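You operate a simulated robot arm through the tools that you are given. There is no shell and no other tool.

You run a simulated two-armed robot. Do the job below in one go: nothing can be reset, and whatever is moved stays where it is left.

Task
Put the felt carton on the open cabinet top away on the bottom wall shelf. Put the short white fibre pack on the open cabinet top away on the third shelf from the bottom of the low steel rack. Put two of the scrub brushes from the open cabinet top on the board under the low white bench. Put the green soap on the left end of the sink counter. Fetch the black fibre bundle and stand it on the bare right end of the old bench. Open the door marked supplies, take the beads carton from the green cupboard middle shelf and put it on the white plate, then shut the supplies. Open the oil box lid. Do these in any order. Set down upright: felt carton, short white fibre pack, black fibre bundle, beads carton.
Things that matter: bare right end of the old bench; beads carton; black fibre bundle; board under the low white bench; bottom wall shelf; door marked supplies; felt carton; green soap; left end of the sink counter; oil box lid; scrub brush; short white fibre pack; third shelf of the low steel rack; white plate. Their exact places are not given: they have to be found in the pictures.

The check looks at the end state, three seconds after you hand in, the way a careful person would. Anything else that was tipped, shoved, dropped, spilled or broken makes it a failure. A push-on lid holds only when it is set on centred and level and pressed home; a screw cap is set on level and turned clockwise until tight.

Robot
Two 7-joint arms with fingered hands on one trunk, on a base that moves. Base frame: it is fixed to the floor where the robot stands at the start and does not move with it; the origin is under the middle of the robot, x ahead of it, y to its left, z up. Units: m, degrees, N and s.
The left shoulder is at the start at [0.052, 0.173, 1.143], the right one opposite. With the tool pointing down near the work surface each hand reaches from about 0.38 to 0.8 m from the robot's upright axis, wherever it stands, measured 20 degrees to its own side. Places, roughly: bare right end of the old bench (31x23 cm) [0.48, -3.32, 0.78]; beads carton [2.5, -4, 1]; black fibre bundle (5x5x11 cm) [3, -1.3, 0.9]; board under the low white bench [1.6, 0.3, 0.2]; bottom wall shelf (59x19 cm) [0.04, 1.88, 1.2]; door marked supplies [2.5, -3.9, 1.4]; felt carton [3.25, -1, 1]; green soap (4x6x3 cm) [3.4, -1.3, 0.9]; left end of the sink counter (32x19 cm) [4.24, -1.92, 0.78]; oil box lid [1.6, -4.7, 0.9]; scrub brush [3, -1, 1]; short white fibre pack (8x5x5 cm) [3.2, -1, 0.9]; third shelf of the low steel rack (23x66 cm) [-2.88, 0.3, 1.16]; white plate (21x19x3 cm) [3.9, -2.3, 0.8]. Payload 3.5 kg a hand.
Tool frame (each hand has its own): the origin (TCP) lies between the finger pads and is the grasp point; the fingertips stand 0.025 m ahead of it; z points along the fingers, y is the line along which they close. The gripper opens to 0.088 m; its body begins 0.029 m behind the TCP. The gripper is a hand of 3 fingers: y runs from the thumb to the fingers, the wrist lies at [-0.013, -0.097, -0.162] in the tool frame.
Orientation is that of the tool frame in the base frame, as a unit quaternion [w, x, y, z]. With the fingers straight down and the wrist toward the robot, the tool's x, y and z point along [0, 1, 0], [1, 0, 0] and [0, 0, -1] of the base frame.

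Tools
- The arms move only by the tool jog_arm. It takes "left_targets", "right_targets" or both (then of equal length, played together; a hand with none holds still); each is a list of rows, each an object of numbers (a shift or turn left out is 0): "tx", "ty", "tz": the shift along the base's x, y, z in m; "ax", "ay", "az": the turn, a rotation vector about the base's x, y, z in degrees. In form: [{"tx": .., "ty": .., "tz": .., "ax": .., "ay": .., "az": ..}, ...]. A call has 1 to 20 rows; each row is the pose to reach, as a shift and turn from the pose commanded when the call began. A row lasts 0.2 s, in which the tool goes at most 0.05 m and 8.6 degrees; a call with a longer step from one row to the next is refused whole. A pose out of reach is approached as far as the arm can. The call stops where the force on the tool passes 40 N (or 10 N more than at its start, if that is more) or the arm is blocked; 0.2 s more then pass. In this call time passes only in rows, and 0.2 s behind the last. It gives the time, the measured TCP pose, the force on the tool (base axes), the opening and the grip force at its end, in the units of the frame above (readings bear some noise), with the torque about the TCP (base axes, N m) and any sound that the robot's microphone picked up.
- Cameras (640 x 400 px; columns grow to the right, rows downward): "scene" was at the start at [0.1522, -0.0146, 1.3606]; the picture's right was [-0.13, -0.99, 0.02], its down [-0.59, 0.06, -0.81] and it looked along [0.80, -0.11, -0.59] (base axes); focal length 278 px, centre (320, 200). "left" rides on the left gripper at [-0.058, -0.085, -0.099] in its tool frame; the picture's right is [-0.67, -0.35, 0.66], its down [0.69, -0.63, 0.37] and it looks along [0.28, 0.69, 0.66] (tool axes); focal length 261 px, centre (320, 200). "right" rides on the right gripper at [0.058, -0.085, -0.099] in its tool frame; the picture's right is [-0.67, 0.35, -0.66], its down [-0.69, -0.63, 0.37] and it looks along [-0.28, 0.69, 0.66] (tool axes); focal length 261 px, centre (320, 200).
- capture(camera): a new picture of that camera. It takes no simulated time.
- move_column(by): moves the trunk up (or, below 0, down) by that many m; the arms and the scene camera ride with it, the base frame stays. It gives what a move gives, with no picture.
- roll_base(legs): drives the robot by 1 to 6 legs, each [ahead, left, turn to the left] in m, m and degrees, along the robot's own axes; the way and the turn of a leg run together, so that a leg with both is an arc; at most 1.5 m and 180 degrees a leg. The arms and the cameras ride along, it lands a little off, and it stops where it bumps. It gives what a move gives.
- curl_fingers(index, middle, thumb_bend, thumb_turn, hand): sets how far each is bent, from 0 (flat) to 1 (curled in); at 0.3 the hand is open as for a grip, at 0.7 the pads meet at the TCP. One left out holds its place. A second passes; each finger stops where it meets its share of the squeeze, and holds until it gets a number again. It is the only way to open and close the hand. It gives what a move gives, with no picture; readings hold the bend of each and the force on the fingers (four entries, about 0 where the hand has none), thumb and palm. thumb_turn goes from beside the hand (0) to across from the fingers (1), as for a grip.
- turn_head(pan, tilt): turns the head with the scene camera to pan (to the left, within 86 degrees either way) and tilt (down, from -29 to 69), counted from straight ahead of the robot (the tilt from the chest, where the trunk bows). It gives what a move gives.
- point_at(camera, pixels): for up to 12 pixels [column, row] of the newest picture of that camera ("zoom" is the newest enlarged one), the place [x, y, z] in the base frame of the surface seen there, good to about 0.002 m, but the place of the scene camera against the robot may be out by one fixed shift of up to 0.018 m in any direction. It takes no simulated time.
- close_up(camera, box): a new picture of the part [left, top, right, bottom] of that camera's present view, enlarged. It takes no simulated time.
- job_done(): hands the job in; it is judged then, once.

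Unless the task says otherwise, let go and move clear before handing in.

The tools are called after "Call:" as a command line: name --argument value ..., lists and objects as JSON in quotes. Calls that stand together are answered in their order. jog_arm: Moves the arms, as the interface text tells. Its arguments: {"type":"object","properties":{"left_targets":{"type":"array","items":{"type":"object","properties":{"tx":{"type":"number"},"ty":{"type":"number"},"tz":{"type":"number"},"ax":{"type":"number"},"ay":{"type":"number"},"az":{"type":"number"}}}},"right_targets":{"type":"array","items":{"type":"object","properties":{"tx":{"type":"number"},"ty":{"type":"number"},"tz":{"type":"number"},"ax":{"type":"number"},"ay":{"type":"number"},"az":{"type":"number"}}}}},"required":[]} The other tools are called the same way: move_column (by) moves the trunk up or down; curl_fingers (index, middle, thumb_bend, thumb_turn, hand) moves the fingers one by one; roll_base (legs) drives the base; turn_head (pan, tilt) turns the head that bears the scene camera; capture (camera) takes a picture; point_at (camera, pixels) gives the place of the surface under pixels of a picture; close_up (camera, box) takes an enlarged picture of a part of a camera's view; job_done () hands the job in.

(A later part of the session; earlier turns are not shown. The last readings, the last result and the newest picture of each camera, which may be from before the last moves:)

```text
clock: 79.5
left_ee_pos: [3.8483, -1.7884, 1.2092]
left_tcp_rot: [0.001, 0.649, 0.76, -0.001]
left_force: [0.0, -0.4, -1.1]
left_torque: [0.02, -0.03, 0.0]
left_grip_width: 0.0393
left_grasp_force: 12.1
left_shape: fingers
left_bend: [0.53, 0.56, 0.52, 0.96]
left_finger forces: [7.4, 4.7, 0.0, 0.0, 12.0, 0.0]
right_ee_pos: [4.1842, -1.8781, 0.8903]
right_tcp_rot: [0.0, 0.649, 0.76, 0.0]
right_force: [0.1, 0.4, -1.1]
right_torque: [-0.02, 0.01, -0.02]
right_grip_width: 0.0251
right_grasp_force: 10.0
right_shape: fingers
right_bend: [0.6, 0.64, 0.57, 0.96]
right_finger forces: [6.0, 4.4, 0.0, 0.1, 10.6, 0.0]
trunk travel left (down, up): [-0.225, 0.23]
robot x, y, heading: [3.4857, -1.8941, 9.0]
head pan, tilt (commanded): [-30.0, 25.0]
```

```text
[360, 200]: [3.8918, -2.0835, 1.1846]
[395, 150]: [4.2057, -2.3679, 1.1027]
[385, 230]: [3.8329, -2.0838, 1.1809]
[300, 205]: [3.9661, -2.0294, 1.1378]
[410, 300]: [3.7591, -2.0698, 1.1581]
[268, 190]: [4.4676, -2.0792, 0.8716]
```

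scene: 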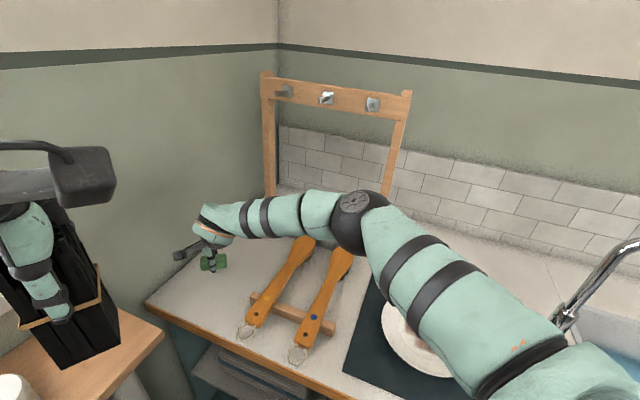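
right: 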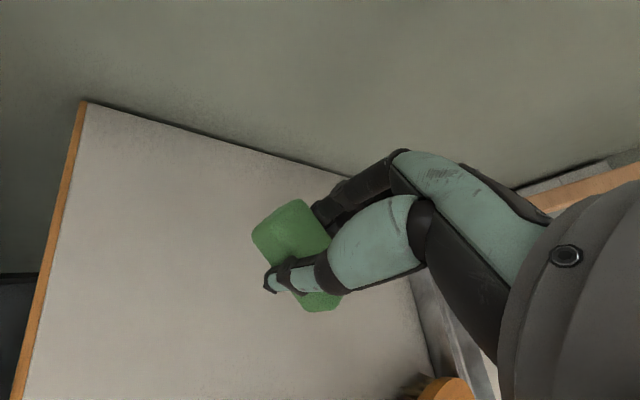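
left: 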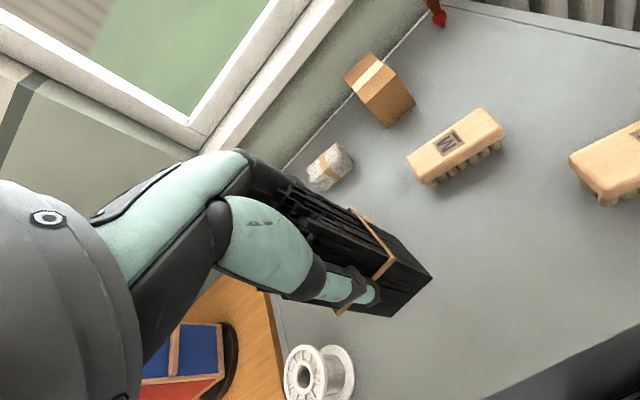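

The elbow is well clear of the frame. Lowering the soap to the counter.

Call:
jog_arm --right_targets '[{"tz": -0.04}, {"tz": -0.065}, {"tz": -0.076}, {"tz": -0.08}]'

Call:
capture --camera "right"

```text
clock: 80.5
left_ee_pos: [3.8475, -1.7887, 1.2091]
left_tcp_rot: [0.002, 0.649, 0.76, 0.0]
left_force: [-0.8, -1.1, -1.1]
left_torque: [0.0, -0.04, 0.01]
left_grip_width: 0.0395
left_grasp_force: 11.8
left_shape: fingers
left_bend: [0.53, 0.56, 0.52, 0.96]
left_finger forces: [7.4, 4.7, 0.0, 0.1, 12.1, 0.0]
right_ee_pos: [4.1855, -1.8784, 0.8099]
right_tcp_rot: [0.0, 0.649, 0.761, 0.0]
right_force: [-0.3, -0.1, 0.5]
right_torque: [-0.01, -0.04, 0.0]
right_grip_width: 0.0251
right_grasp_force: 11.0
right_shape: fingers
right_bend: [0.6, 0.65, 0.57, 0.96]
right_finger forces: [6.1, 4.5, 0.0, 0.1, 10.8, 0.0]
trunk travel left (down, up): [-0.225, 0.23]
robot x, y, heading: [3.4868, -1.8938, 8.7]
head pan, tilt (commanded): [-30.0, 25.0]
```

```text
taken
```

right: 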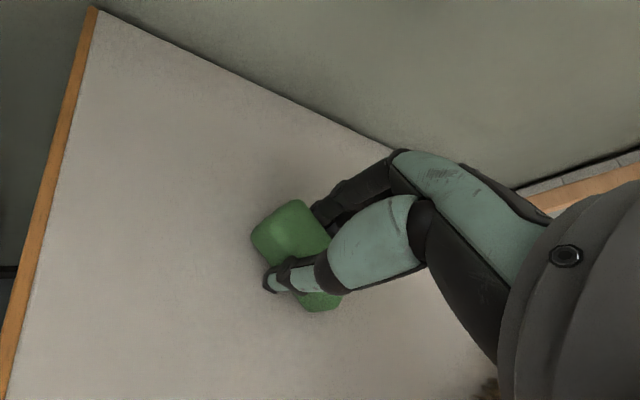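

The force has changed from -1 N to about +0.5 N, so it is nearly touching. I'll ease down slightly more.

Call:
jog_arm --right_targets '[{"tz": -0.002}]'

```text
clock: 80.9
left_ee_pos: [3.8471, -1.7868, 1.2111]
left_tcp_rot: [0.001, 0.649, 0.76, 0.0]
left_force: [0.7, -0.4, -0.4]
left_torque: [0.01, 0.01, 0.0]
left_grip_width: 0.0392
left_grasp_force: 12.5
left_shape: fingers
left_bend: [0.53, 0.56, 0.52, 0.96]
left_finger forces: [7.5, 4.7, 0.0, 0.0, 12.0, 0.1]
right_ee_pos: [4.1837, -1.8794, 0.81]
right_tcp_rot: [0.0, 0.649, 0.761, 0.001]
right_force: [-0.8, 0.2, 3.7]
right_torque: [-0.05, -0.05, -0.04]
right_grip_width: 0.0248
right_grasp_force: 11.3
right_shape: fingers
right_bend: [0.6, 0.65, 0.57, 0.96]
right_finger forces: [6.5, 5.0, 0.0, 0.1, 11.2, 0.1]
trunk travel left (down, up): [-0.225, 0.23]
robot x, y, heading: [3.4853, -1.8922, 9.2]
head pan, tilt (commanded): [-30.0, 25.0]
```

Contact is confirmed (3.7 N upward). I'll release the soap and lift away.

Call:
curl_fingers --hand "right" --index 0.3 --middle 0.3 --thumb_bend 0.3

Call:
jog_arm --right_targets '[{"tz": 0.03}, {"tz": 0.07}, {"tz": 0.11}, {"tz": 0.15}, {"tz": 0.19}, {"tz": 0.23}]'

Call:
capture --camera "right"

```text
clock: 81.9
left_ee_pos: [3.8487, -1.788, 1.2101]
left_tcp_rot: [0.001, 0.65, 0.76, -0.001]
left_force: [-0.2, 0.4, -1.1]
left_torque: [-0.01, -0.01, -0.03]
left_grip_width: 0.0394
left_grasp_force: 12.6
left_shape: fingers
left_bend: [0.53, 0.56, 0.52, 0.96]
left_finger forces: [7.4, 4.7, 0.0, 0.0, 12.1, 0.0]
right_ee_pos: [4.1842, -1.8784, 0.8076]
right_tcp_rot: [0.0, 0.649, 0.761, 0.0]
right_force: [-0.3, 0.2, -0.1]
right_torque: [0.01, -0.01, 0.01]
right_grip_width: 0.084
right_grasp_force: 0.1
right_shape: fingers
right_bend: [0.3, 0.3, 0.3, 0.97]
right_finger forces: [0.0, 0.0, 0.0, 0.0, 0.1, 0.1]
trunk travel left (down, up): [-0.225, 0.23]
robot x, y, heading: [3.4838, -1.8885, 9.5]
head pan, tilt (commanded): [-30.0, 25.0]
```

```text
clock: 83.3
left_ee_pos: [3.8476, -1.7872, 1.2105]
left_tcp_rot: [0.001, 0.65, 0.76, 0.001]
left_force: [-0.7, -1.0, -1.1]
left_torque: [0.03, 0.01, 0.0]
left_grip_width: 0.0393
left_grasp_force: 12.3
left_shape: fingers
left_bend: [0.53, 0.56, 0.52, 0.96]
left_finger forces: [7.4, 4.7, 0.1, 0.1, 12.1, 0.1]
right_ee_pos: [4.1833, -1.8802, 1.0407]
right_tcp_rot: [-0.001, 0.65, 0.76, 0.001]
right_force: [-0.7, 0.3, 0.1]
right_torque: [0.02, -0.01, -0.02]
right_grip_width: 0.0847
right_grasp_force: 0.1
right_shape: fingers
right_bend: [0.3, 0.3, 0.3, 0.97]
right_finger forces: [0.0, 0.0, 0.0, 0.0, 0.0, 0.0]
trunk travel left (down, up): [-0.225, 0.23]
robot x, y, heading: [3.4839, -1.8933, 9.0]
head pan, tilt (commanded): [-30.0, 25.0]
```

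```text
taken
```

right: 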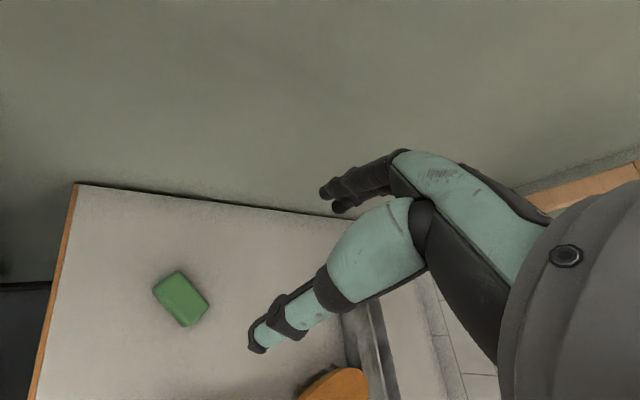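

The soap rests flat on the counter's left end at (180,298). I'll retract the right arm, back away, and turn down the aisle toward the cupboard and old bench.

Call:
jog_arm --right_targets '[{"tx": -0.04, "ty": -0.026, "tz": 0.02}, {"tx": -0.08, "ty": -0.052, "tz": 0.04}, {"tx": -0.12, "ty": -0.078, "tz": 0.04}, {"tx": -0.16, "ty": -0.104, "tz": 0.04}, {"tx": -0.2, "ty": -0.13, "tz": 0.04}, {"tx": -0.225, "ty": -0.16, "tz": 0.04}]'

Call:
roll_base --legs '[[-0.4, 0, 0], [0, 0, -139]]'

Call:
turn_head --pan 0 --tilt 15

Call:
capture --camera "scene"

```text
refused: row 1 steps farther than a row can; nothing moved
```

```text
clock: 91.6
left_ee_pos: [2.8795, -2.2656, 1.2097]
left_tcp_rot: [0.0, 0.935, -0.355, -0.001]
left_force: [-0.1, -0.2, -1.5]
left_torque: [0.0, 0.0, 0.01]
left_grip_width: 0.0388
left_grasp_force: 11.5
left_shape: fingers
left_bend: [0.53, 0.56, 0.52, 0.96]
left_finger forces: [6.8, 4.6, 0.0, 0.0, 11.3, 0.0]
right_ee_pos: [2.5609, -2.406, 1.0387]
right_tcp_rot: [0.0, 0.935, -0.355, 0.0]
right_force: [0.2, 0.1, -0.3]
right_torque: [0.0, 0.0, 0.01]
right_grip_width: 0.084
right_grasp_force: 0.0
right_shape: fingers
right_bend: [0.3, 0.3, 0.3, 0.97]
right_finger forces: [0.0, 0.0, 0.1, 0.0, 0.0, 0.0]
trunk travel left (down, up): [-0.225, 0.23]
robot x, y, heading: [3.0917, -1.9551, -131.7]
head pan, tilt (commanded): [-30.0, 25.0]
```

```text
clock: 92.5
left_ee_pos: [2.8791, -2.2651, 1.209]
left_tcp_rot: [0.0, 0.935, -0.355, 0.0]
left_force: [-0.7, -0.2, -1.1]
left_torque: [-0.02, 0.01, 0.03]
left_grip_width: 0.039
left_grasp_force: 11.3
left_shape: fingers
left_bend: [0.53, 0.56, 0.52, 0.96]
left_finger forces: [6.8, 4.5, 0.1, 0.0, 11.3, 0.1]
right_ee_pos: [2.5609, -2.4064, 1.0406]
right_tcp_rot: [0.0, 0.935, -0.355, 0.0]
right_force: [-0.2, 0.8, -0.3]
right_torque: [-0.05, 0.04, -0.02]
right_grip_width: 0.0844
right_grasp_force: 0.0
right_shape: fingers
right_bend: [0.3, 0.3, 0.3, 0.97]
right_finger forces: [0.0, 0.1, 0.1, 0.0, 0.0, 0.1]
trunk travel left (down, up): [-0.225, 0.23]
robot x, y, heading: [3.0932, -1.9552, -131.6]
head pan, tilt (commanded): [0.0, 15.0]
```

```text
taken
```

scene: 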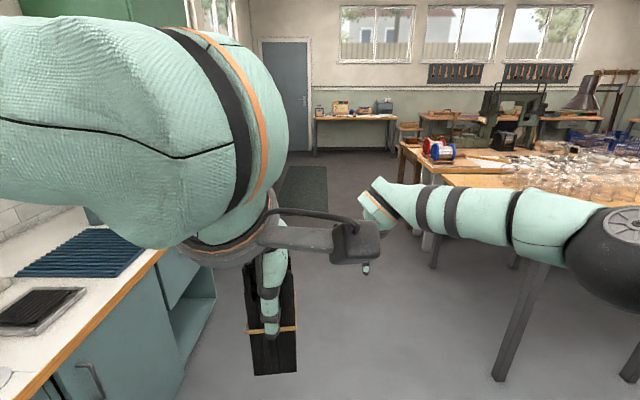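

The retract call was refused for a step slightly too long, so the arm was still extended during the turn, but nothing was struck. I'll retract the right arm now.

Call:
jog_arm --right_targets '[{"tx": 0.03, "ty": 0.028, "tz": 0.01}, {"tx": 0.06, "ty": 0.056, "tz": 0.02}, {"tx": 0.09, "ty": 0.084, "tz": 0.03}, {"tx": 0.11, "ty": 0.12, "tz": 0.04}, {"tx": 0.13, "ty": 0.155, "tz": 0.05}, {"tx": 0.14, "ty": 0.19, "tz": 0.05}]'

Call:
roll_base --legs '[[1.0, -0.15, 1.5]]'

Call:
turn_head --pan -20 --tilt 15

Call:
capture --camera "scene"

Call:
turn_head --pan 60 --tilt 5

Call:
capture --camera "scene"

```text
clock: 93.9
left_ee_pos: [2.8789, -2.2634, 1.2096]
left_tcp_rot: [0.001, 0.935, -0.355, -0.001]
left_force: [0.4, 0.3, -1.7]
left_torque: [-0.01, 0.0, -0.04]
left_grip_width: 0.039
left_grasp_force: 10.8
left_shape: fingers
left_bend: [0.53, 0.56, 0.52, 0.96]
left_finger forces: [6.9, 4.5, 0.0, 0.1, 11.2, 0.0]
right_ee_pos: [2.7018, -2.2162, 1.0887]
right_tcp_rot: [0.0, 0.935, -0.355, 0.0]
right_force: [-0.3, 0.1, 0.8]
right_torque: [0.01, 0.0, -0.02]
right_grip_width: 0.0843
right_grasp_force: 0.0
right_shape: fingers
right_bend: [0.3, 0.3, 0.3, 0.97]
right_finger forces: [0.1, 0.1, 0.0, 0.1, 0.0, 0.1]
trunk travel left (down, up): [-0.225, 0.23]
robot x, y, heading: [3.0947, -1.9574, -131.4]
head pan, tilt (commanded): [0.0, 15.0]
```

```text
clock: 99.1
left_ee_pos: [2.1189, -2.9154, 1.2099]
left_tcp_rot: [0.001, 0.938, -0.347, -0.001]
left_force: [0.3, 1.1, -1.2]
left_torque: [0.01, 0.01, 0.0]
left_grip_width: 0.0389
left_grasp_force: 11.5
left_shape: fingers
left_bend: [0.53, 0.56, 0.52, 0.96]
left_finger forces: [6.8, 4.5, 0.0, 0.0, 11.2, 0.1]
right_ee_pos: [1.941, -2.8698, 1.089]
right_tcp_rot: [0.0, 0.938, -0.347, 0.0]
right_force: [-0.2, 0.1, -0.3]
right_torque: [-0.02, -0.01, 0.0]
right_grip_width: 0.0845
right_grasp_force: 0.0
right_shape: fingers
right_bend: [0.3, 0.3, 0.3, 0.97]
right_finger forces: [0.0, 0.0, 0.0, 0.0, 0.0, 0.0]
trunk travel left (down, up): [-0.225, 0.23]
robot x, y, heading: [2.3237, -2.6024, -130.5]
head pan, tilt (commanded): [0.0, 15.0]
```

```text
clock: 99.9
left_ee_pos: [2.1191, -2.916, 1.2096]
left_tcp_rot: [0.0, 0.938, -0.347, -0.001]
left_force: [0.5, 0.2, -0.9]
left_torque: [0.0, 0.04, -0.01]
left_grip_width: 0.0389
left_grasp_force: 11.5
left_shape: fingers
left_bend: [0.53, 0.56, 0.52, 0.96]
left_finger forces: [6.8, 4.6, 0.1, 0.0, 11.3, 0.0]
right_ee_pos: [1.9411, -2.8705, 1.088]
right_tcp_rot: [0.0, 0.938, -0.346, -0.001]
right_force: [0.0, 0.0, -0.3]
right_torque: [0.0, -0.01, -0.01]
right_grip_width: 0.0846
right_grasp_force: 0.1
right_shape: fingers
right_bend: [0.3, 0.3, 0.3, 0.97]
right_finger forces: [0.0, 0.0, 0.0, 0.0, 0.0, 0.0]
trunk travel left (down, up): [-0.225, 0.23]
robot x, y, heading: [2.3254, -2.6001, -130.5]
head pan, tilt (commanded): [-20.0, 15.0]
```

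```text
taken
```

scene: 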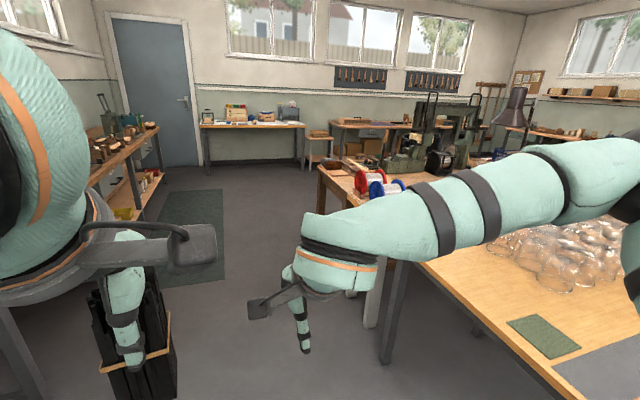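

```text
clock: 101.5
left_ee_pos: [2.1192, -2.9157, 1.2091]
left_tcp_rot: [0.0, 0.938, -0.347, -0.001]
left_force: [-0.4, 0.7, -0.2]
left_torque: [-0.03, 0.01, -0.02]
left_grip_width: 0.039
left_grasp_force: 11.1
left_shape: fingers
left_bend: [0.53, 0.56, 0.52, 0.96]
left_finger forces: [6.9, 4.6, 0.1, 0.0, 11.3, 0.0]
right_ee_pos: [1.9416, -2.871, 1.0876]
right_tcp_rot: [-0.001, 0.938, -0.346, 0.0]
right_force: [0.5, 0.4, 0.4]
right_torque: [0.0, 0.0, 0.01]
right_grip_width: 0.0844
right_grasp_force: 0.1
right_shape: fingers
right_bend: [0.3, 0.3, 0.3, 0.97]
right_finger forces: [0.0, 0.1, 0.0, 0.0, 0.1, 0.0]
trunk travel left (down, up): [-0.225, 0.23]
robot x, y, heading: [2.3284, -2.5995, -130.6]
head pan, tilt (commanded): [60.0, 5.0]
```

```text
taken
```

scene: 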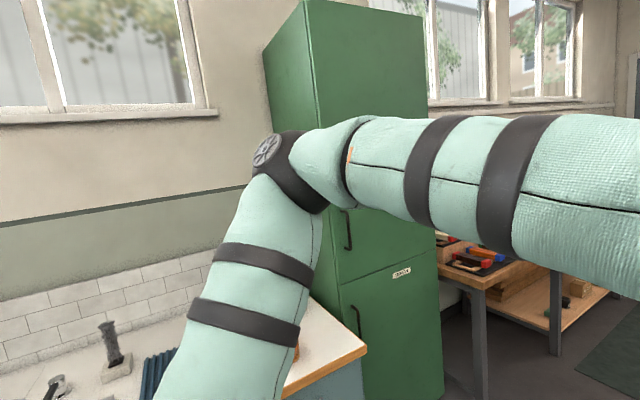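

The old bench with red/blue spools is at (360,185), beyond the glass table on my right; the green cupboard is on my left. I'll drive further down the aisle and look at the bench.

Call:
roll_base --legs '[[1.1, 0, 0]]'

Call:
turn_head --pan -60 --tilt 25

Call:
capture --camera "scene"

Call:
turn_head --pan -20 --tilt 20

Call:
capture --camera "scene"

```text
clock: 107.1
left_ee_pos: [1.429, -3.7649, 1.2094]
left_tcp_rot: [0.0, 0.943, -0.333, -0.001]
left_force: [-1.4, -0.1, -1.5]
left_torque: [-0.02, -0.01, 0.04]
left_grip_width: 0.0391
left_grasp_force: 10.9
left_shape: fingers
left_bend: [0.53, 0.56, 0.52, 0.96]
left_finger forces: [6.8, 4.5, 0.1, 0.0, 11.2, 0.0]
right_ee_pos: [1.2497, -3.7254, 1.0879]
right_tcp_rot: [0.0, 0.943, -0.332, 0.0]
right_force: [0.2, 0.1, -0.2]
right_torque: [0.0, -0.03, 0.0]
right_grip_width: 0.0845
right_grasp_force: 0.0
right_shape: fingers
right_bend: [0.3, 0.3, 0.3, 0.97]
right_finger forces: [0.0, 0.1, 0.0, 0.0, 0.1, 0.0]
trunk travel left (down, up): [-0.225, 0.23]
robot x, y, heading: [1.6251, -3.4474, -129.1]
head pan, tilt (commanded): [60.0, 5.0]
```

```text
clock: 109.1
left_ee_pos: [1.4283, -3.7641, 1.2096]
left_tcp_rot: [-0.001, 0.943, -0.332, -0.001]
left_force: [0.2, -0.5, -0.2]
left_torque: [-0.02, 0.02, -0.02]
left_grip_width: 0.0389
left_grasp_force: 11.6
left_shape: fingers
left_bend: [0.53, 0.56, 0.52, 0.96]
left_finger forces: [6.8, 4.4, 0.1, 0.0, 11.3, 0.0]
right_ee_pos: [1.2496, -3.7255, 1.0873]
right_tcp_rot: [0.0, 0.943, -0.332, 0.0]
right_force: [0.2, 0.4, -1.0]
right_torque: [0.01, 0.02, -0.02]
right_grip_width: 0.0846
right_grasp_force: 0.0
right_shape: fingers
right_bend: [0.3, 0.3, 0.3, 0.97]
right_finger forces: [0.0, 0.0, 0.1, 0.0, 0.1, 0.0]
trunk travel left (down, up): [-0.225, 0.23]
robot x, y, heading: [1.6237, -3.4457, -129.0]
head pan, tilt (commanded): [-60.0, 25.0]
```

```text
taken
```

scene: 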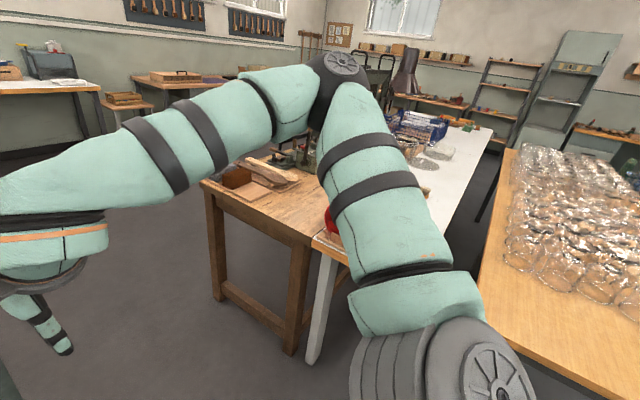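

```text
clock: 110.2
left_ee_pos: [1.4288, -3.7653, 1.2101]
left_tcp_rot: [-0.001, 0.943, -0.332, -0.001]
left_force: [-0.2, 0.4, -1.1]
left_torque: [0.01, 0.02, 0.02]
left_grip_width: 0.039
left_grasp_force: 11.5
left_shape: fingers
left_bend: [0.53, 0.56, 0.52, 0.96]
left_finger forces: [6.8, 4.5, 0.0, 0.0, 11.3, 0.1]
right_ee_pos: [1.2497, -3.7259, 1.0886]
right_tcp_rot: [0.0, 0.943, -0.332, 0.0]
right_force: [-0.5, 0.0, -0.1]
right_torque: [-0.01, -0.05, 0.03]
right_grip_width: 0.0845
right_grasp_force: 0.1
right_shape: fingers
right_bend: [0.3, 0.3, 0.3, 0.97]
right_finger forces: [0.1, 0.0, 0.0, 0.1, 0.0, 0.1]
trunk travel left (down, up): [-0.225, 0.23]
robot x, y, heading: [1.6244, -3.4471, -128.4]
head pan, tilt (commanded): [-20.0, 20.0]
```

```text
taken
```

scene: 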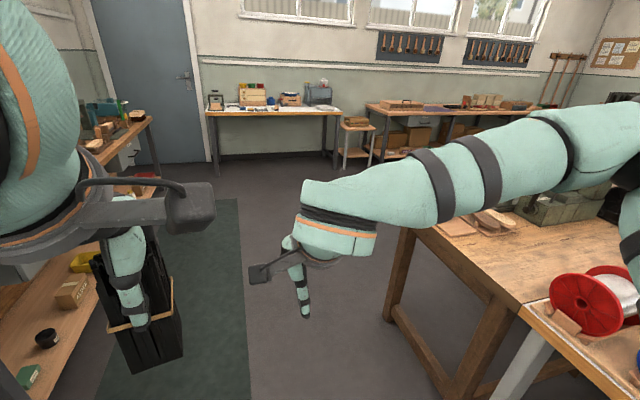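

The old bench's bare end shows at (480-530,250-290), near the aisle. I'll turn to face it and sidestep left to line up the left hand.

Call:
roll_base --legs '[[0, 0, -91.5], [0.05, 0.45, 0]]'

Call:
turn_head --pan 0 --tilt 30

Call:
capture --camera "scene"

```text
clock: 116.8
left_ee_pos: [0.9797, -3.5607, 1.2098]
left_tcp_rot: [-0.001, -0.425, 0.905, 0.001]
left_force: [0.1, -0.1, -0.7]
left_torque: [0.01, -0.02, -0.03]
left_grip_width: 0.0388
left_grasp_force: 10.7
left_shape: fingers
left_bend: [0.54, 0.57, 0.53, 0.96]
left_finger forces: [6.5, 4.3, 0.1, 0.0, 10.7, 0.1]
right_ee_pos: [1.0207, -3.3813, 1.0874]
right_tcp_rot: [-0.001, -0.425, 0.905, 0.0]
right_force: [0.0, 0.3, -0.8]
right_torque: [0.0, 0.03, 0.0]
right_grip_width: 0.0844
right_grasp_force: 0.0
right_shape: fingers
right_bend: [0.3, 0.3, 0.3, 0.97]
right_finger forces: [0.0, 0.0, 0.0, 0.0, 0.1, 0.0]
trunk travel left (down, up): [-0.225, 0.23]
robot x, y, heading: [1.2916, -3.7625, 140.4]
head pan, tilt (commanded): [-20.0, 20.0]
```

```text
clock: 117.6
left_ee_pos: [0.9782, -3.561, 1.2101]
left_tcp_rot: [0.001, -0.425, 0.905, 0.0]
left_force: [-0.6, 0.1, -2.0]
left_torque: [-0.01, -0.02, 0.0]
left_grip_width: 0.0385
left_grasp_force: 10.6
left_shape: fingers
left_bend: [0.54, 0.57, 0.53, 0.96]
left_finger forces: [6.5, 4.4, 0.0, 0.0, 10.8, 0.0]
right_ee_pos: [1.0197, -3.3833, 1.0887]
right_tcp_rot: [0.0, -0.425, 0.905, 0.001]
right_force: [0.8, 0.5, 0.4]
right_torque: [-0.02, -0.01, 0.01]
right_grip_width: 0.0844
right_grasp_force: 0.0
right_shape: fingers
right_bend: [0.3, 0.3, 0.3, 0.97]
right_finger forces: [0.0, 0.1, 0.0, 0.2, 0.0, 0.0]
trunk travel left (down, up): [-0.225, 0.23]
robot x, y, heading: [1.2962, -3.7667, 140.5]
head pan, tilt (commanded): [0.0, 30.0]
```

```text
taken
```

scene: 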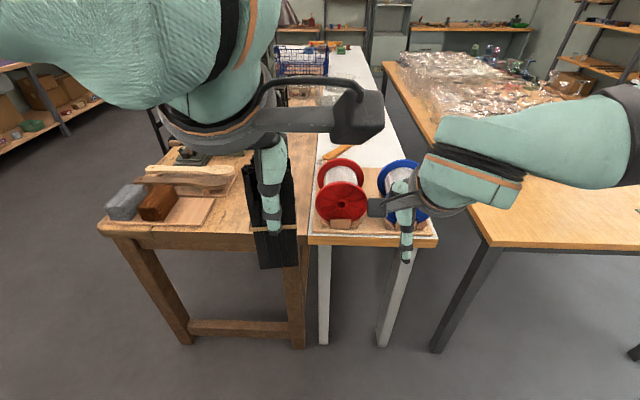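

Now I see the old bench: planks/blocks at (105-235,165-220) and the bare part around (225-300,180-240) behind the hanging bundle. I'll measure the bench.

Call:
point_at --camera "scene" --pixels '[[225, 235], [300, 240], [240, 200], [210, 205], [100, 228], [230, 185], [300, 160], [160, 205], [305, 200], [125, 205], [240, 165], [310, 235]]'

Call:
capture --camera "left"

```text
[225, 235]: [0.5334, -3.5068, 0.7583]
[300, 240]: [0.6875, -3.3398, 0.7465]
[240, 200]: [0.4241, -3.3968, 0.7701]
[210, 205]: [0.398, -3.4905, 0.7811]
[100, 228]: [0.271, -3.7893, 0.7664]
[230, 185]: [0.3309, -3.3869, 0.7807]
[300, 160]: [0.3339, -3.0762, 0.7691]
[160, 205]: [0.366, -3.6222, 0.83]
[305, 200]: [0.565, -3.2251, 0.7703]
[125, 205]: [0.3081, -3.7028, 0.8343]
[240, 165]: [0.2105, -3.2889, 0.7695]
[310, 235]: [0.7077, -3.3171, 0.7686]
```

```text
taken
```

left: 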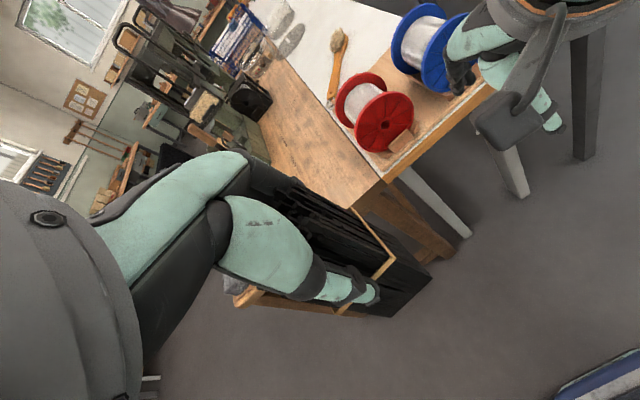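

The bare area spans roughly 0.3 m square around (0.49,-3.31), bench top ≈ 0.779. I'll raise the right hand for clearance and roll 0.3 m ahead.

Call:
jog_arm --right_targets '[{"tz": 0.04}, {"tz": 0.08}]'

Call:
roll_base --legs '[[0.28, 0.03, 0]]'

Call:
turn_head --pan 10 --tilt 45

Call:
capture --camera "scene"

Call:
capture --camera "left"

```text
clock: 118.2
left_ee_pos: [0.9779, -3.5605, 1.2093]
left_tcp_rot: [0.001, -0.425, 0.905, 0.001]
left_force: [-0.3, -0.1, -0.8]
left_torque: [-0.04, -0.05, -0.02]
left_grip_width: 0.0387
left_grasp_force: 11.3
left_shape: fingers
left_bend: [0.54, 0.57, 0.53, 0.96]
left_finger forces: [6.6, 4.3, 0.1, 0.1, 10.8, 0.1]
right_ee_pos: [1.0202, -3.383, 1.1691]
right_tcp_rot: [0.0, -0.425, 0.905, 0.0]
right_force: [-0.1, 0.0, 0.5]
right_torque: [0.02, 0.02, -0.02]
right_grip_width: 0.0844
right_grasp_force: 0.0
right_shape: fingers
right_bend: [0.3, 0.3, 0.3, 0.97]
right_finger forces: [0.0, 0.1, 0.0, 0.0, 0.1, 0.0]
trunk travel left (down, up): [-0.225, 0.23]
robot x, y, heading: [1.2908, -3.7653, 140.2]
head pan, tilt (commanded): [0.0, 30.0]
```

```text
clock: 120.2
left_ee_pos: [0.7445, -3.404, 1.2102]
left_tcp_rot: [0.001, -0.423, 0.906, 0.001]
left_force: [-0.5, 0.3, -1.0]
left_torque: [-0.01, -0.01, 0.03]
left_grip_width: 0.0384
left_grasp_force: 11.2
left_shape: fingers
left_bend: [0.54, 0.57, 0.53, 0.96]
left_finger forces: [6.5, 4.2, 0.0, 0.0, 10.8, 0.0]
right_ee_pos: [0.7859, -3.2263, 1.1694]
right_tcp_rot: [0.0, -0.424, 0.906, 0.001]
right_force: [0.5, -0.5, -0.6]
right_torque: [-0.02, 0.02, -0.02]
right_grip_width: 0.0845
right_grasp_force: 0.1
right_shape: fingers
right_bend: [0.3, 0.3, 0.3, 0.97]
right_finger forces: [0.0, 0.1, 0.0, 0.0, 0.0, 0.1]
trunk travel left (down, up): [-0.225, 0.23]
robot x, y, heading: [1.0589, -3.6059, 140.2]
head pan, tilt (commanded): [0.0, 30.0]
```

```text
clock: 121.0
left_ee_pos: [0.7427, -3.4035, 1.2088]
left_tcp_rot: [0.0, -0.424, 0.906, 0.0]
left_force: [0.7, -0.1, -0.8]
left_torque: [0.04, 0.02, -0.01]
left_grip_width: 0.0386
left_grasp_force: 11.1
left_shape: fingers
left_bend: [0.54, 0.57, 0.53, 0.96]
left_finger forces: [6.6, 4.3, 0.0, 0.0, 10.9, 0.0]
right_ee_pos: [0.7837, -3.225, 1.1684]
right_tcp_rot: [0.0, -0.424, 0.906, 0.0]
right_force: [-0.6, 0.5, -0.4]
right_torque: [0.01, 0.0, 0.0]
right_grip_width: 0.0845
right_grasp_force: 0.0
right_shape: fingers
right_bend: [0.3, 0.3, 0.3, 0.97]
right_finger forces: [0.0, 0.0, 0.1, 0.0, 0.0, 0.0]
trunk travel left (down, up): [-0.225, 0.23]
robot x, y, heading: [1.0574, -3.6066, 140.3]
head pan, tilt (commanded): [10.0, 45.0]
```

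```text
taken
```

scene: 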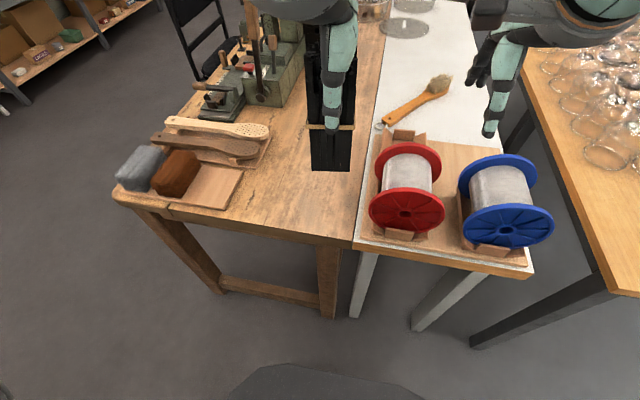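

```text
taken
```

left: 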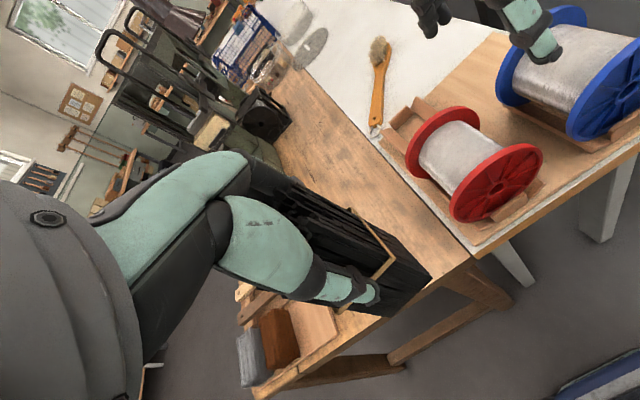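

The bare end of the old bench is clear in view at (245-360,130-235). I'll measure it with both cameras.

Call:
point_at --camera "scene" --pixels '[[300, 200], [245, 205], [350, 235], [270, 150], [375, 120], [290, 130], [300, 225], [240, 195], [355, 200], [380, 100]]'

Call:
point_at --camera "left" --pixels '[[400, 210], [440, 250], [330, 170], [460, 262], [360, 180]]'

```text
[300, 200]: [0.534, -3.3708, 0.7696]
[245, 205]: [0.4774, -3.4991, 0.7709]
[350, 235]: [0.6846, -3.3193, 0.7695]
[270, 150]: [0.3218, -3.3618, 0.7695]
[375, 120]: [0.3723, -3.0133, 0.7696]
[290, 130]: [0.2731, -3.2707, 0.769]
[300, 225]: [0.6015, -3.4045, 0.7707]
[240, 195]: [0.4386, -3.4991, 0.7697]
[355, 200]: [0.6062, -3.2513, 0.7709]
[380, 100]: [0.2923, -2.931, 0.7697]
```

```text
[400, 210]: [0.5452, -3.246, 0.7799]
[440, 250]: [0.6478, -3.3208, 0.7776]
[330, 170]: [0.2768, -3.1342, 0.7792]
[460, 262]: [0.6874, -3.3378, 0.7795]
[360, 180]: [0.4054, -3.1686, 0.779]
```

Bench top is z≈0.779; I'll stand the bundle at about (0.49,-3.33). Moving over and lowering partway.

Call:
jog_arm --left_targets '[{"tx": -0.042, "ty": 0.012, "tz": -0.018}, {"tx": -0.084, "ty": 0.024, "tz": -0.036}, {"tx": -0.126, "ty": 0.037, "tz": -0.054}, {"tx": -0.168, "ty": 0.049, "tz": -0.072}, {"tx": -0.21, "ty": 0.061, "tz": -0.09}, {"tx": -0.252, "ty": 0.073, "tz": -0.108}, {"tx": -0.252, "ty": 0.073, "tz": -0.15}, {"tx": -0.252, "ty": 0.073, "tz": -0.19}, {"tx": -0.252, "ty": 0.073, "tz": -0.23}, {"tx": -0.252, "ty": 0.073, "tz": -0.27}, {"tx": -0.252, "ty": 0.073, "tz": -0.3}]'

Call:
capture --camera "left"

Call:
capture --camera "scene"

```text
clock: 123.3
left_ee_pos: [0.4885, -3.3334, 0.9079]
left_tcp_rot: [0.001, -0.424, 0.906, 0.001]
left_force: [0.0, 0.4, -0.9]
left_torque: [0.01, 0.02, 0.0]
left_grip_width: 0.0385
left_grasp_force: 10.7
left_shape: fingers
left_bend: [0.54, 0.57, 0.53, 0.96]
left_finger forces: [6.5, 4.1, 0.0, 0.0, 10.7, 0.0]
right_ee_pos: [0.7853, -3.226, 1.1683]
right_tcp_rot: [0.001, -0.424, 0.906, 0.001]
right_force: [1.0, -0.4, 0.1]
right_torque: [-0.01, -0.04, -0.03]
right_grip_width: 0.0846
right_grasp_force: 0.1
right_shape: fingers
right_bend: [0.3, 0.3, 0.3, 0.97]
right_finger forces: [0.1, 0.0, 0.0, 0.0, 0.0, 0.1]
trunk travel left (down, up): [-0.225, 0.23]
robot x, y, heading: [1.0573, -3.6084, 140.1]
head pan, tilt (commanded): [10.0, 45.0]
```

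```text
taken
```

left: 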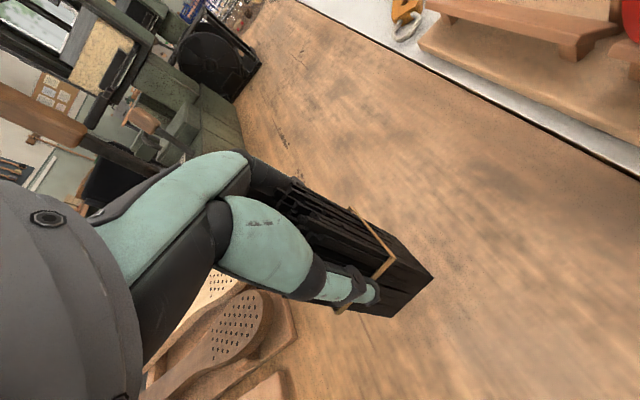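

```text
taken
```

scene: 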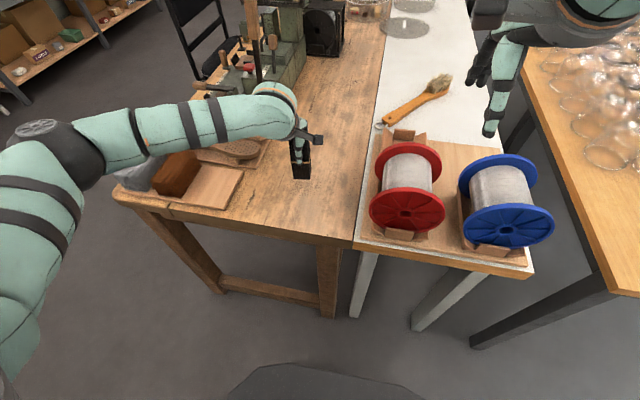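

The bundle is over the bare end and upright. Lowering the last 4 cm gently.

Call:
jog_arm --left_targets '[{"tz": -0.025}, {"tz": -0.035}, {"tz": -0.038}, {"tz": -0.04}]'

```text
clock: 124.3
left_ee_pos: [0.489, -3.3304, 0.8688]
left_tcp_rot: [0.001, -0.425, 0.905, 0.001]
left_force: [0.8, -0.1, -1.3]
left_torque: [0.0, -0.01, 0.02]
left_grip_width: 0.0383
left_grasp_force: 10.9
left_shape: fingers
left_bend: [0.54, 0.57, 0.53, 0.96]
left_finger forces: [6.3, 4.2, 0.0, 0.0, 10.6, 0.1]
right_ee_pos: [0.7846, -3.226, 1.1681]
right_tcp_rot: [0.0, -0.424, 0.906, 0.0]
right_force: [0.6, -0.1, -0.4]
right_torque: [0.01, 0.0, 0.0]
right_grip_width: 0.0846
right_grasp_force: 0.0
right_shape: fingers
right_bend: [0.3, 0.3, 0.3, 0.97]
right_finger forces: [0.0, 0.0, 0.1, 0.0, 0.0, 0.0]
trunk travel left (down, up): [-0.225, 0.23]
robot x, y, heading: [1.0597, -3.6091, 140.2]
head pan, tilt (commanded): [10.0, 45.0]
```

No contact yet (-1.3 N is just the weight). I'll ease down in 2 mm steps.

Call:
jog_arm --left_targets '[{"tz": -0.002}, {"tz": -0.004}]'

```text
clock: 125.0
left_ee_pos: [0.4914, -3.3314, 0.8669]
left_tcp_rot: [0.0, -0.425, 0.905, 0.002]
left_force: [-0.3, -0.1, 7.3]
left_torque: [0.07, 0.19, -0.04]
left_grip_width: 0.0382
left_grasp_force: 12.0
left_shape: fingers
left_bend: [0.54, 0.57, 0.53, 0.96]
left_finger forces: [6.6, 5.3, 0.0, 0.0, 11.8, 0.0]
right_ee_pos: [0.7848, -3.2259, 1.1695]
right_tcp_rot: [0.0, -0.424, 0.906, 0.001]
right_force: [0.2, -0.5, -0.3]
right_torque: [-0.01, -0.03, -0.01]
right_grip_width: 0.0842
right_grasp_force: 0.0
right_shape: fingers
right_bend: [0.3, 0.3, 0.3, 0.97]
right_finger forces: [0.1, 0.0, 0.0, 0.0, 0.1, 0.0]
trunk travel left (down, up): [-0.225, 0.23]
robot x, y, heading: [1.0605, -3.6051, 140.1]
head pan, tilt (commanded): [10.0, 45.0]
```

The bundle is down (7 N). I'll ease up 1 mm and open the left hand.

Call:
jog_arm --left_targets '[{"tz": 0.0015}]'

Call:
curl_fingers --hand "left" --index 0.3 --middle 0.3 --thumb_bend 0.3

Call:
capture --camera "left"

```text
clock: 125.3
left_ee_pos: [0.4915, -3.3311, 0.8682]
left_tcp_rot: [0.0, -0.424, 0.906, 0.0]
left_force: [-0.4, 0.1, 4.6]
left_torque: [0.07, 0.14, -0.01]
left_grip_width: 0.0383
left_grasp_force: 11.5
left_shape: fingers
left_bend: [0.54, 0.57, 0.53, 0.96]
left_finger forces: [6.6, 5.2, 0.1, 0.1, 11.3, 0.0]
right_ee_pos: [0.784, -3.2256, 1.1689]
right_tcp_rot: [0.0, -0.424, 0.906, 0.001]
right_force: [0.3, 0.1, -0.7]
right_torque: [-0.03, -0.03, 0.02]
right_grip_width: 0.0845
right_grasp_force: 0.0
right_shape: fingers
right_bend: [0.3, 0.3, 0.3, 0.97]
right_finger forces: [0.0, 0.0, 0.1, 0.0, 0.0, 0.0]
trunk travel left (down, up): [-0.225, 0.23]
robot x, y, heading: [1.0576, -3.6065, 140.4]
head pan, tilt (commanded): [10.0, 45.0]
```

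```text
clock: 126.3
left_ee_pos: [0.4906, -3.3306, 0.867]
left_tcp_rot: [0.0, -0.425, 0.905, 0.002]
left_force: [1.2, 0.1, 0.1]
left_torque: [0.01, 0.0, -0.02]
left_grip_width: 0.0843
left_grasp_force: 0.1
left_shape: fingers
left_bend: [0.3, 0.3, 0.3, 0.97]
left_finger forces: [0.0, 0.1, 0.0, 0.0, 0.0, 0.1]
right_ee_pos: [0.7848, -3.2249, 1.1692]
right_tcp_rot: [0.001, -0.424, 0.906, 0.0]
right_force: [1.1, 0.3, 0.6]
right_torque: [-0.04, -0.01, 0.01]
right_grip_width: 0.0845
right_grasp_force: 0.0
right_shape: fingers
right_bend: [0.3, 0.3, 0.3, 0.97]
right_finger forces: [0.1, 0.1, 0.0, 0.0, 0.1, 0.0]
trunk travel left (down, up): [-0.225, 0.23]
robot x, y, heading: [1.0583, -3.6064, 140.4]
head pan, tilt (commanded): [10.0, 45.0]
```

```text
taken
```

left: 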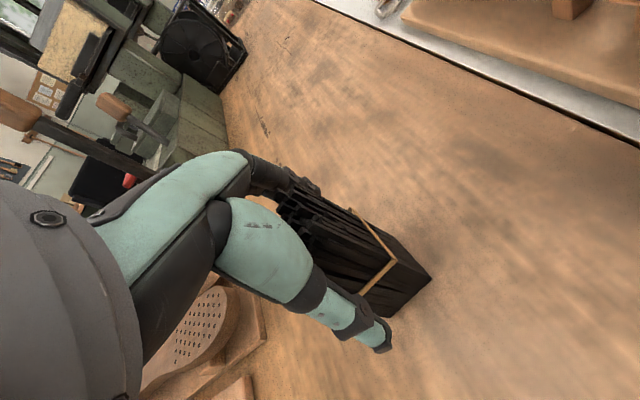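

The bundle stands on its own. Raising the left hand straight up and retracting.

Call:
jog_arm --left_targets '[{"tz": 0.02}, {"tz": 0.05}, {"tz": 0.09}, {"tz": 0.13}, {"tz": 0.17}, {"tz": 0.21}, {"tz": 0.25}, {"tx": 0.035, "ty": -0.02, "tz": 0.27}, {"tx": 0.07, "ty": -0.04, "tz": 0.29}, {"tx": 0.11, "ty": -0.06, "tz": 0.3}, {"tx": 0.15, "ty": -0.08, "tz": 0.3}]'

Call:
capture --camera "scene"

```text
clock: 128.8
left_ee_pos: [0.6423, -3.4126, 1.1674]
left_tcp_rot: [0.0, -0.424, 0.906, 0.002]
left_force: [-0.2, 0.5, -0.6]
left_torque: [0.01, 0.02, 0.0]
left_grip_width: 0.0846
left_grasp_force: 0.0
left_shape: fingers
left_bend: [0.3, 0.3, 0.3, 0.97]
left_finger forces: [0.1, 0.0, 0.1, 0.0, 0.0, 0.0]
right_ee_pos: [0.7863, -3.2265, 1.1688]
right_tcp_rot: [0.0, -0.424, 0.906, 0.001]
right_force: [-0.4, -0.1, 0.3]
right_torque: [0.01, -0.04, -0.01]
right_grip_width: 0.0846
right_grasp_force: 0.1
right_shape: fingers
right_bend: [0.3, 0.3, 0.3, 0.97]
right_finger forces: [0.0, 0.1, 0.1, 0.0, 0.1, 0.0]
trunk travel left (down, up): [-0.225, 0.23]
robot x, y, heading: [1.062, -3.6093, 140.2]
head pan, tilt (commanded): [10.0, 45.0]
```

```text
taken
```

scene: 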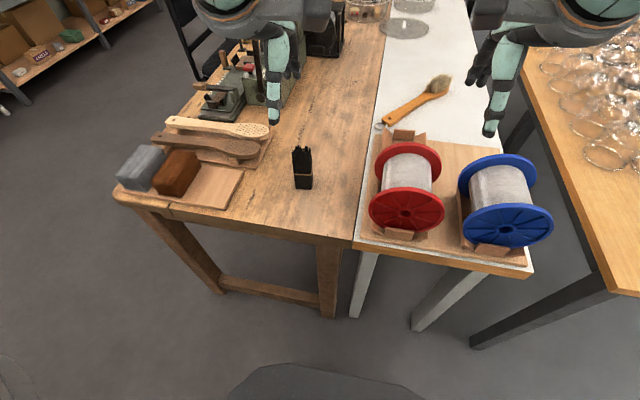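

The black bundle stands upright on the bare end at (303,170). Next I'll back off and turn around to look at the back bench with the oil box.

Call:
roll_base --legs '[[-0.3, 0, 0], [0, 0, 178]]'

Call:
turn_head --pan 0 --tilt 25

Call:
capture --camera "scene"

```text
clock: 137.9
left_ee_pos: [1.6812, -4.0302, 1.1664]
left_tcp_rot: [0.001, 0.924, 0.381, 0.0]
left_force: [0.5, 0.3, -0.7]
left_torque: [-0.02, 0.03, -0.02]
left_grip_width: 0.0844
left_grasp_force: 0.1
left_shape: fingers
left_bend: [0.3, 0.3, 0.3, 0.97]
left_finger forces: [0.0, 0.0, 0.1, 0.0, 0.0, 0.1]
right_ee_pos: [1.5206, -4.2021, 1.1686]
right_tcp_rot: [-0.001, 0.925, 0.38, -0.001]
right_force: [-0.3, -0.6, 0.3]
right_torque: [0.0, -0.02, -0.03]
right_grip_width: 0.0844
right_grasp_force: 0.0
right_shape: fingers
right_bend: [0.3, 0.3, 0.3, 0.97]
right_finger forces: [0.0, 0.0, 0.0, 0.0, 0.0, 0.0]
trunk travel left (down, up): [-0.225, 0.23]
robot x, y, heading: [1.2884, -3.7927, -45.2]
head pan, tilt (commanded): [10.0, 45.0]
```

```text
clock: 138.7
left_ee_pos: [1.6814, -4.0299, 1.1654]
left_tcp_rot: [0.001, 0.925, 0.381, -0.001]
left_force: [0.0, -0.1, 0.2]
left_torque: [-0.01, 0.0, -0.01]
left_grip_width: 0.0844
left_grasp_force: 0.0
left_shape: fingers
left_bend: [0.3, 0.3, 0.3, 0.97]
left_finger forces: [0.0, 0.1, 0.0, 0.0, 0.1, 0.0]
right_ee_pos: [1.5212, -4.2017, 1.1675]
right_tcp_rot: [0.0, 0.924, 0.381, 0.0]
right_force: [0.3, 0.0, -0.7]
right_torque: [0.0, -0.03, 0.0]
right_grip_width: 0.0845
right_grasp_force: 0.0
right_shape: fingers
right_bend: [0.3, 0.3, 0.3, 0.97]
right_finger forces: [0.0, 0.1, 0.1, 0.0, 0.1, 0.1]
trunk travel left (down, up): [-0.225, 0.23]
robot x, y, heading: [1.2825, -3.8009, -45.2]
head pan, tilt (commanded): [0.0, 25.0]
```

```text
taken
```

scene: 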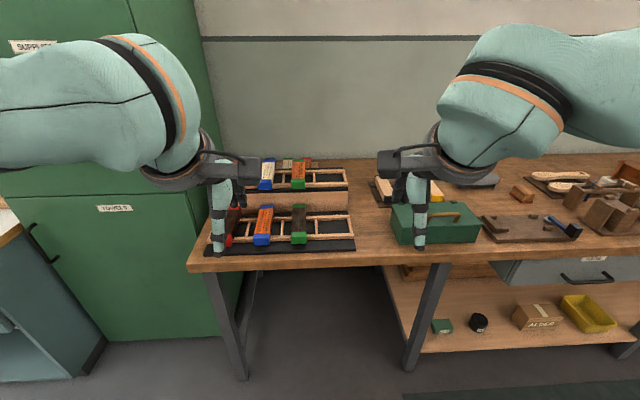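

The green cupboard's upper door reads SUPPLIES (32,46); a green box with a handle is at (437,222). I'll zoom on the box.

Call:
close_up --camera "scene" --box '[360, 160, 520, 260]'

Call:
point_at --camera "zoom" --pixels '[[130, 190], [210, 330], [460, 310], [470, 260], [340, 270], [370, 225], [300, 230], [100, 380], [160, 380], [390, 180], [250, 360]]'

```text
4.00 times, centred on (440, 210) of scene
```

zoom: 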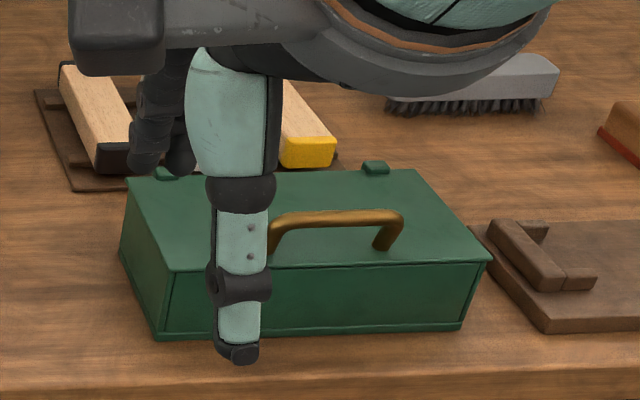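

```text
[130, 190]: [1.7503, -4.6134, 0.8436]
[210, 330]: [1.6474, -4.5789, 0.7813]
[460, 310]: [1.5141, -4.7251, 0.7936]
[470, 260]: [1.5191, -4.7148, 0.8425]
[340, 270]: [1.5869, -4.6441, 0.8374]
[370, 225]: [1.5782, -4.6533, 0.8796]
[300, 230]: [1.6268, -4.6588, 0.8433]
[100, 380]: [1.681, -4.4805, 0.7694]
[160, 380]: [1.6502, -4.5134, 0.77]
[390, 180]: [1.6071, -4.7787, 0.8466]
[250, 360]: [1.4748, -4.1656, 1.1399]
```

The box top is at z≈0.852 with hinges at the back and a brass handle near the front edge, so the handle lifts up and back. I'll move right and closer so the right hand can take the handle.

Call:
roll_base --legs '[[0.15, -0.26, 5]]'

Call:
turn_head --pan -15 --tilt 40

Call:
capture --camera "scene"

Call:
capture --camera "right"

```text
clock: 140.8
left_ee_pos: [1.6386, -4.2825, 1.1673]
left_tcp_rot: [0.002, 0.908, 0.419, -0.001]
left_force: [0.5, -0.8, -0.6]
left_torque: [0.02, -0.02, 0.0]
left_grip_width: 0.0846
left_grasp_force: 0.0
left_shape: fingers
left_bend: [0.3, 0.3, 0.3, 0.97]
left_finger forces: [0.1, 0.0, 0.1, 0.1, 0.0, 0.1]
right_ee_pos: [1.4915, -4.4679, 1.1689]
right_tcp_rot: [0.001, 0.908, 0.419, 0.0]
right_force: [0.9, -0.2, 0.8]
right_torque: [0.0, 0.02, -0.02]
right_grip_width: 0.0847
right_grasp_force: 0.0
right_shape: fingers
right_bend: [0.3, 0.3, 0.3, 0.97]
right_finger forces: [0.0, 0.0, 0.0, 0.0, 0.0, 0.1]
trunk travel left (down, up): [-0.225, 0.23]
robot x, y, heading: [1.2224, -4.0834, -40.7]
head pan, tilt (commanded): [0.0, 25.0]
```

```text
clock: 141.5
left_ee_pos: [1.6385, -4.2833, 1.1669]
left_tcp_rot: [0.0, 0.908, 0.418, -0.001]
left_force: [-0.9, 0.2, -0.1]
left_torque: [0.04, -0.01, -0.02]
left_grip_width: 0.0843
left_grasp_force: 0.1
left_shape: fingers
left_bend: [0.3, 0.3, 0.3, 0.97]
left_finger forces: [0.0, 0.0, 0.0, 0.1, 0.1, 0.0]
right_ee_pos: [1.4925, -4.4677, 1.1685]
right_tcp_rot: [0.0, 0.908, 0.419, 0.0]
right_force: [-1.9, -0.2, 0.4]
right_torque: [-0.01, -0.04, -0.01]
right_grip_width: 0.0843
right_grasp_force: 0.0
right_shape: fingers
right_bend: [0.3, 0.3, 0.3, 0.97]
right_finger forces: [0.0, 0.0, 0.1, 0.0, 0.1, 0.0]
trunk travel left (down, up): [-0.225, 0.23]
robot x, y, heading: [1.2194, -4.0848, -40.3]
head pan, tilt (commanded): [-15.0, 40.0]
```

```text
taken
```

scene: 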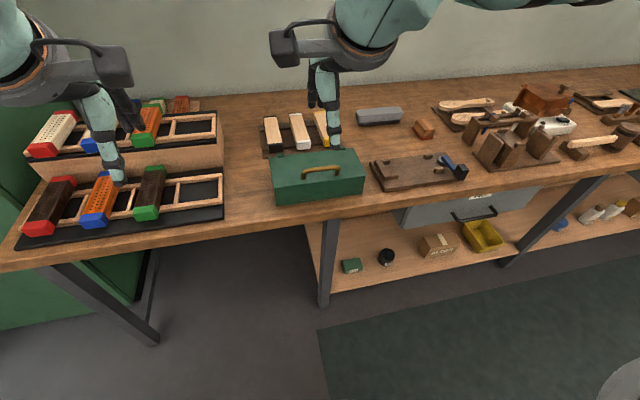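

```text
taken
```

right: 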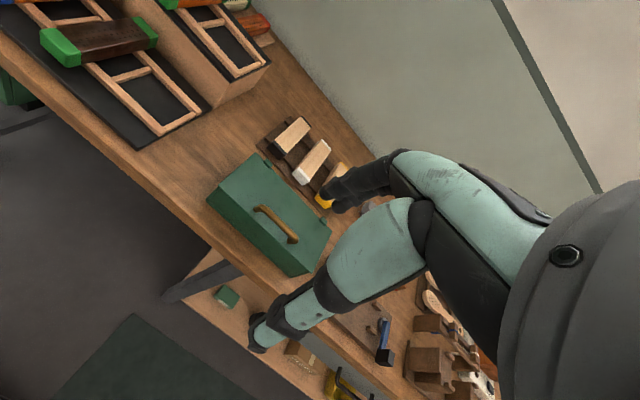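

Both cameras see the box and handle. I'll zoom the right camera on it for exact points.

Call:
close_up --camera "right" --box '[190, 130, 350, 290]'

Call:
close_up --camera "scene" --box '[250, 130, 390, 215]'

```text
2.50 times, centred on (270, 210) of right
```

zoom: 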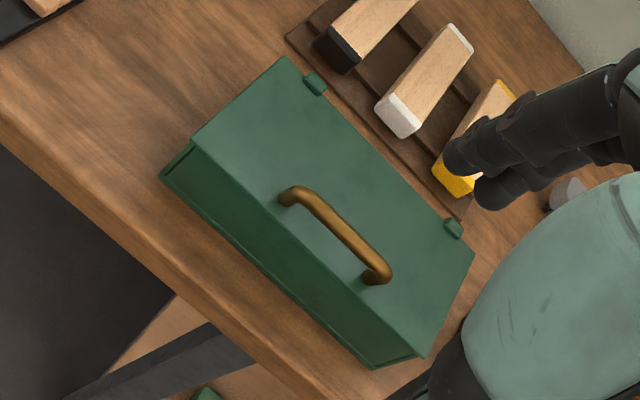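

```text
4.57 times, centred on (320, 172) of scene
```

zoom: 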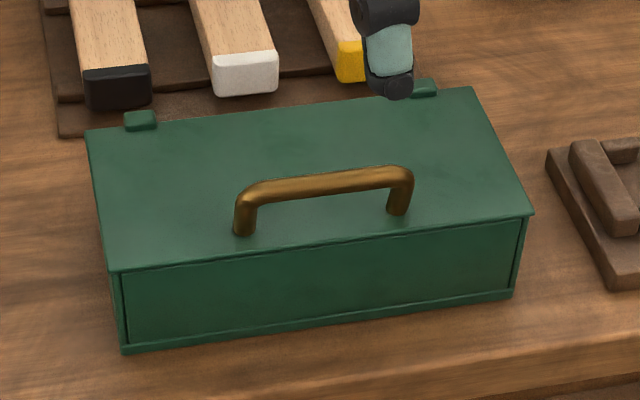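

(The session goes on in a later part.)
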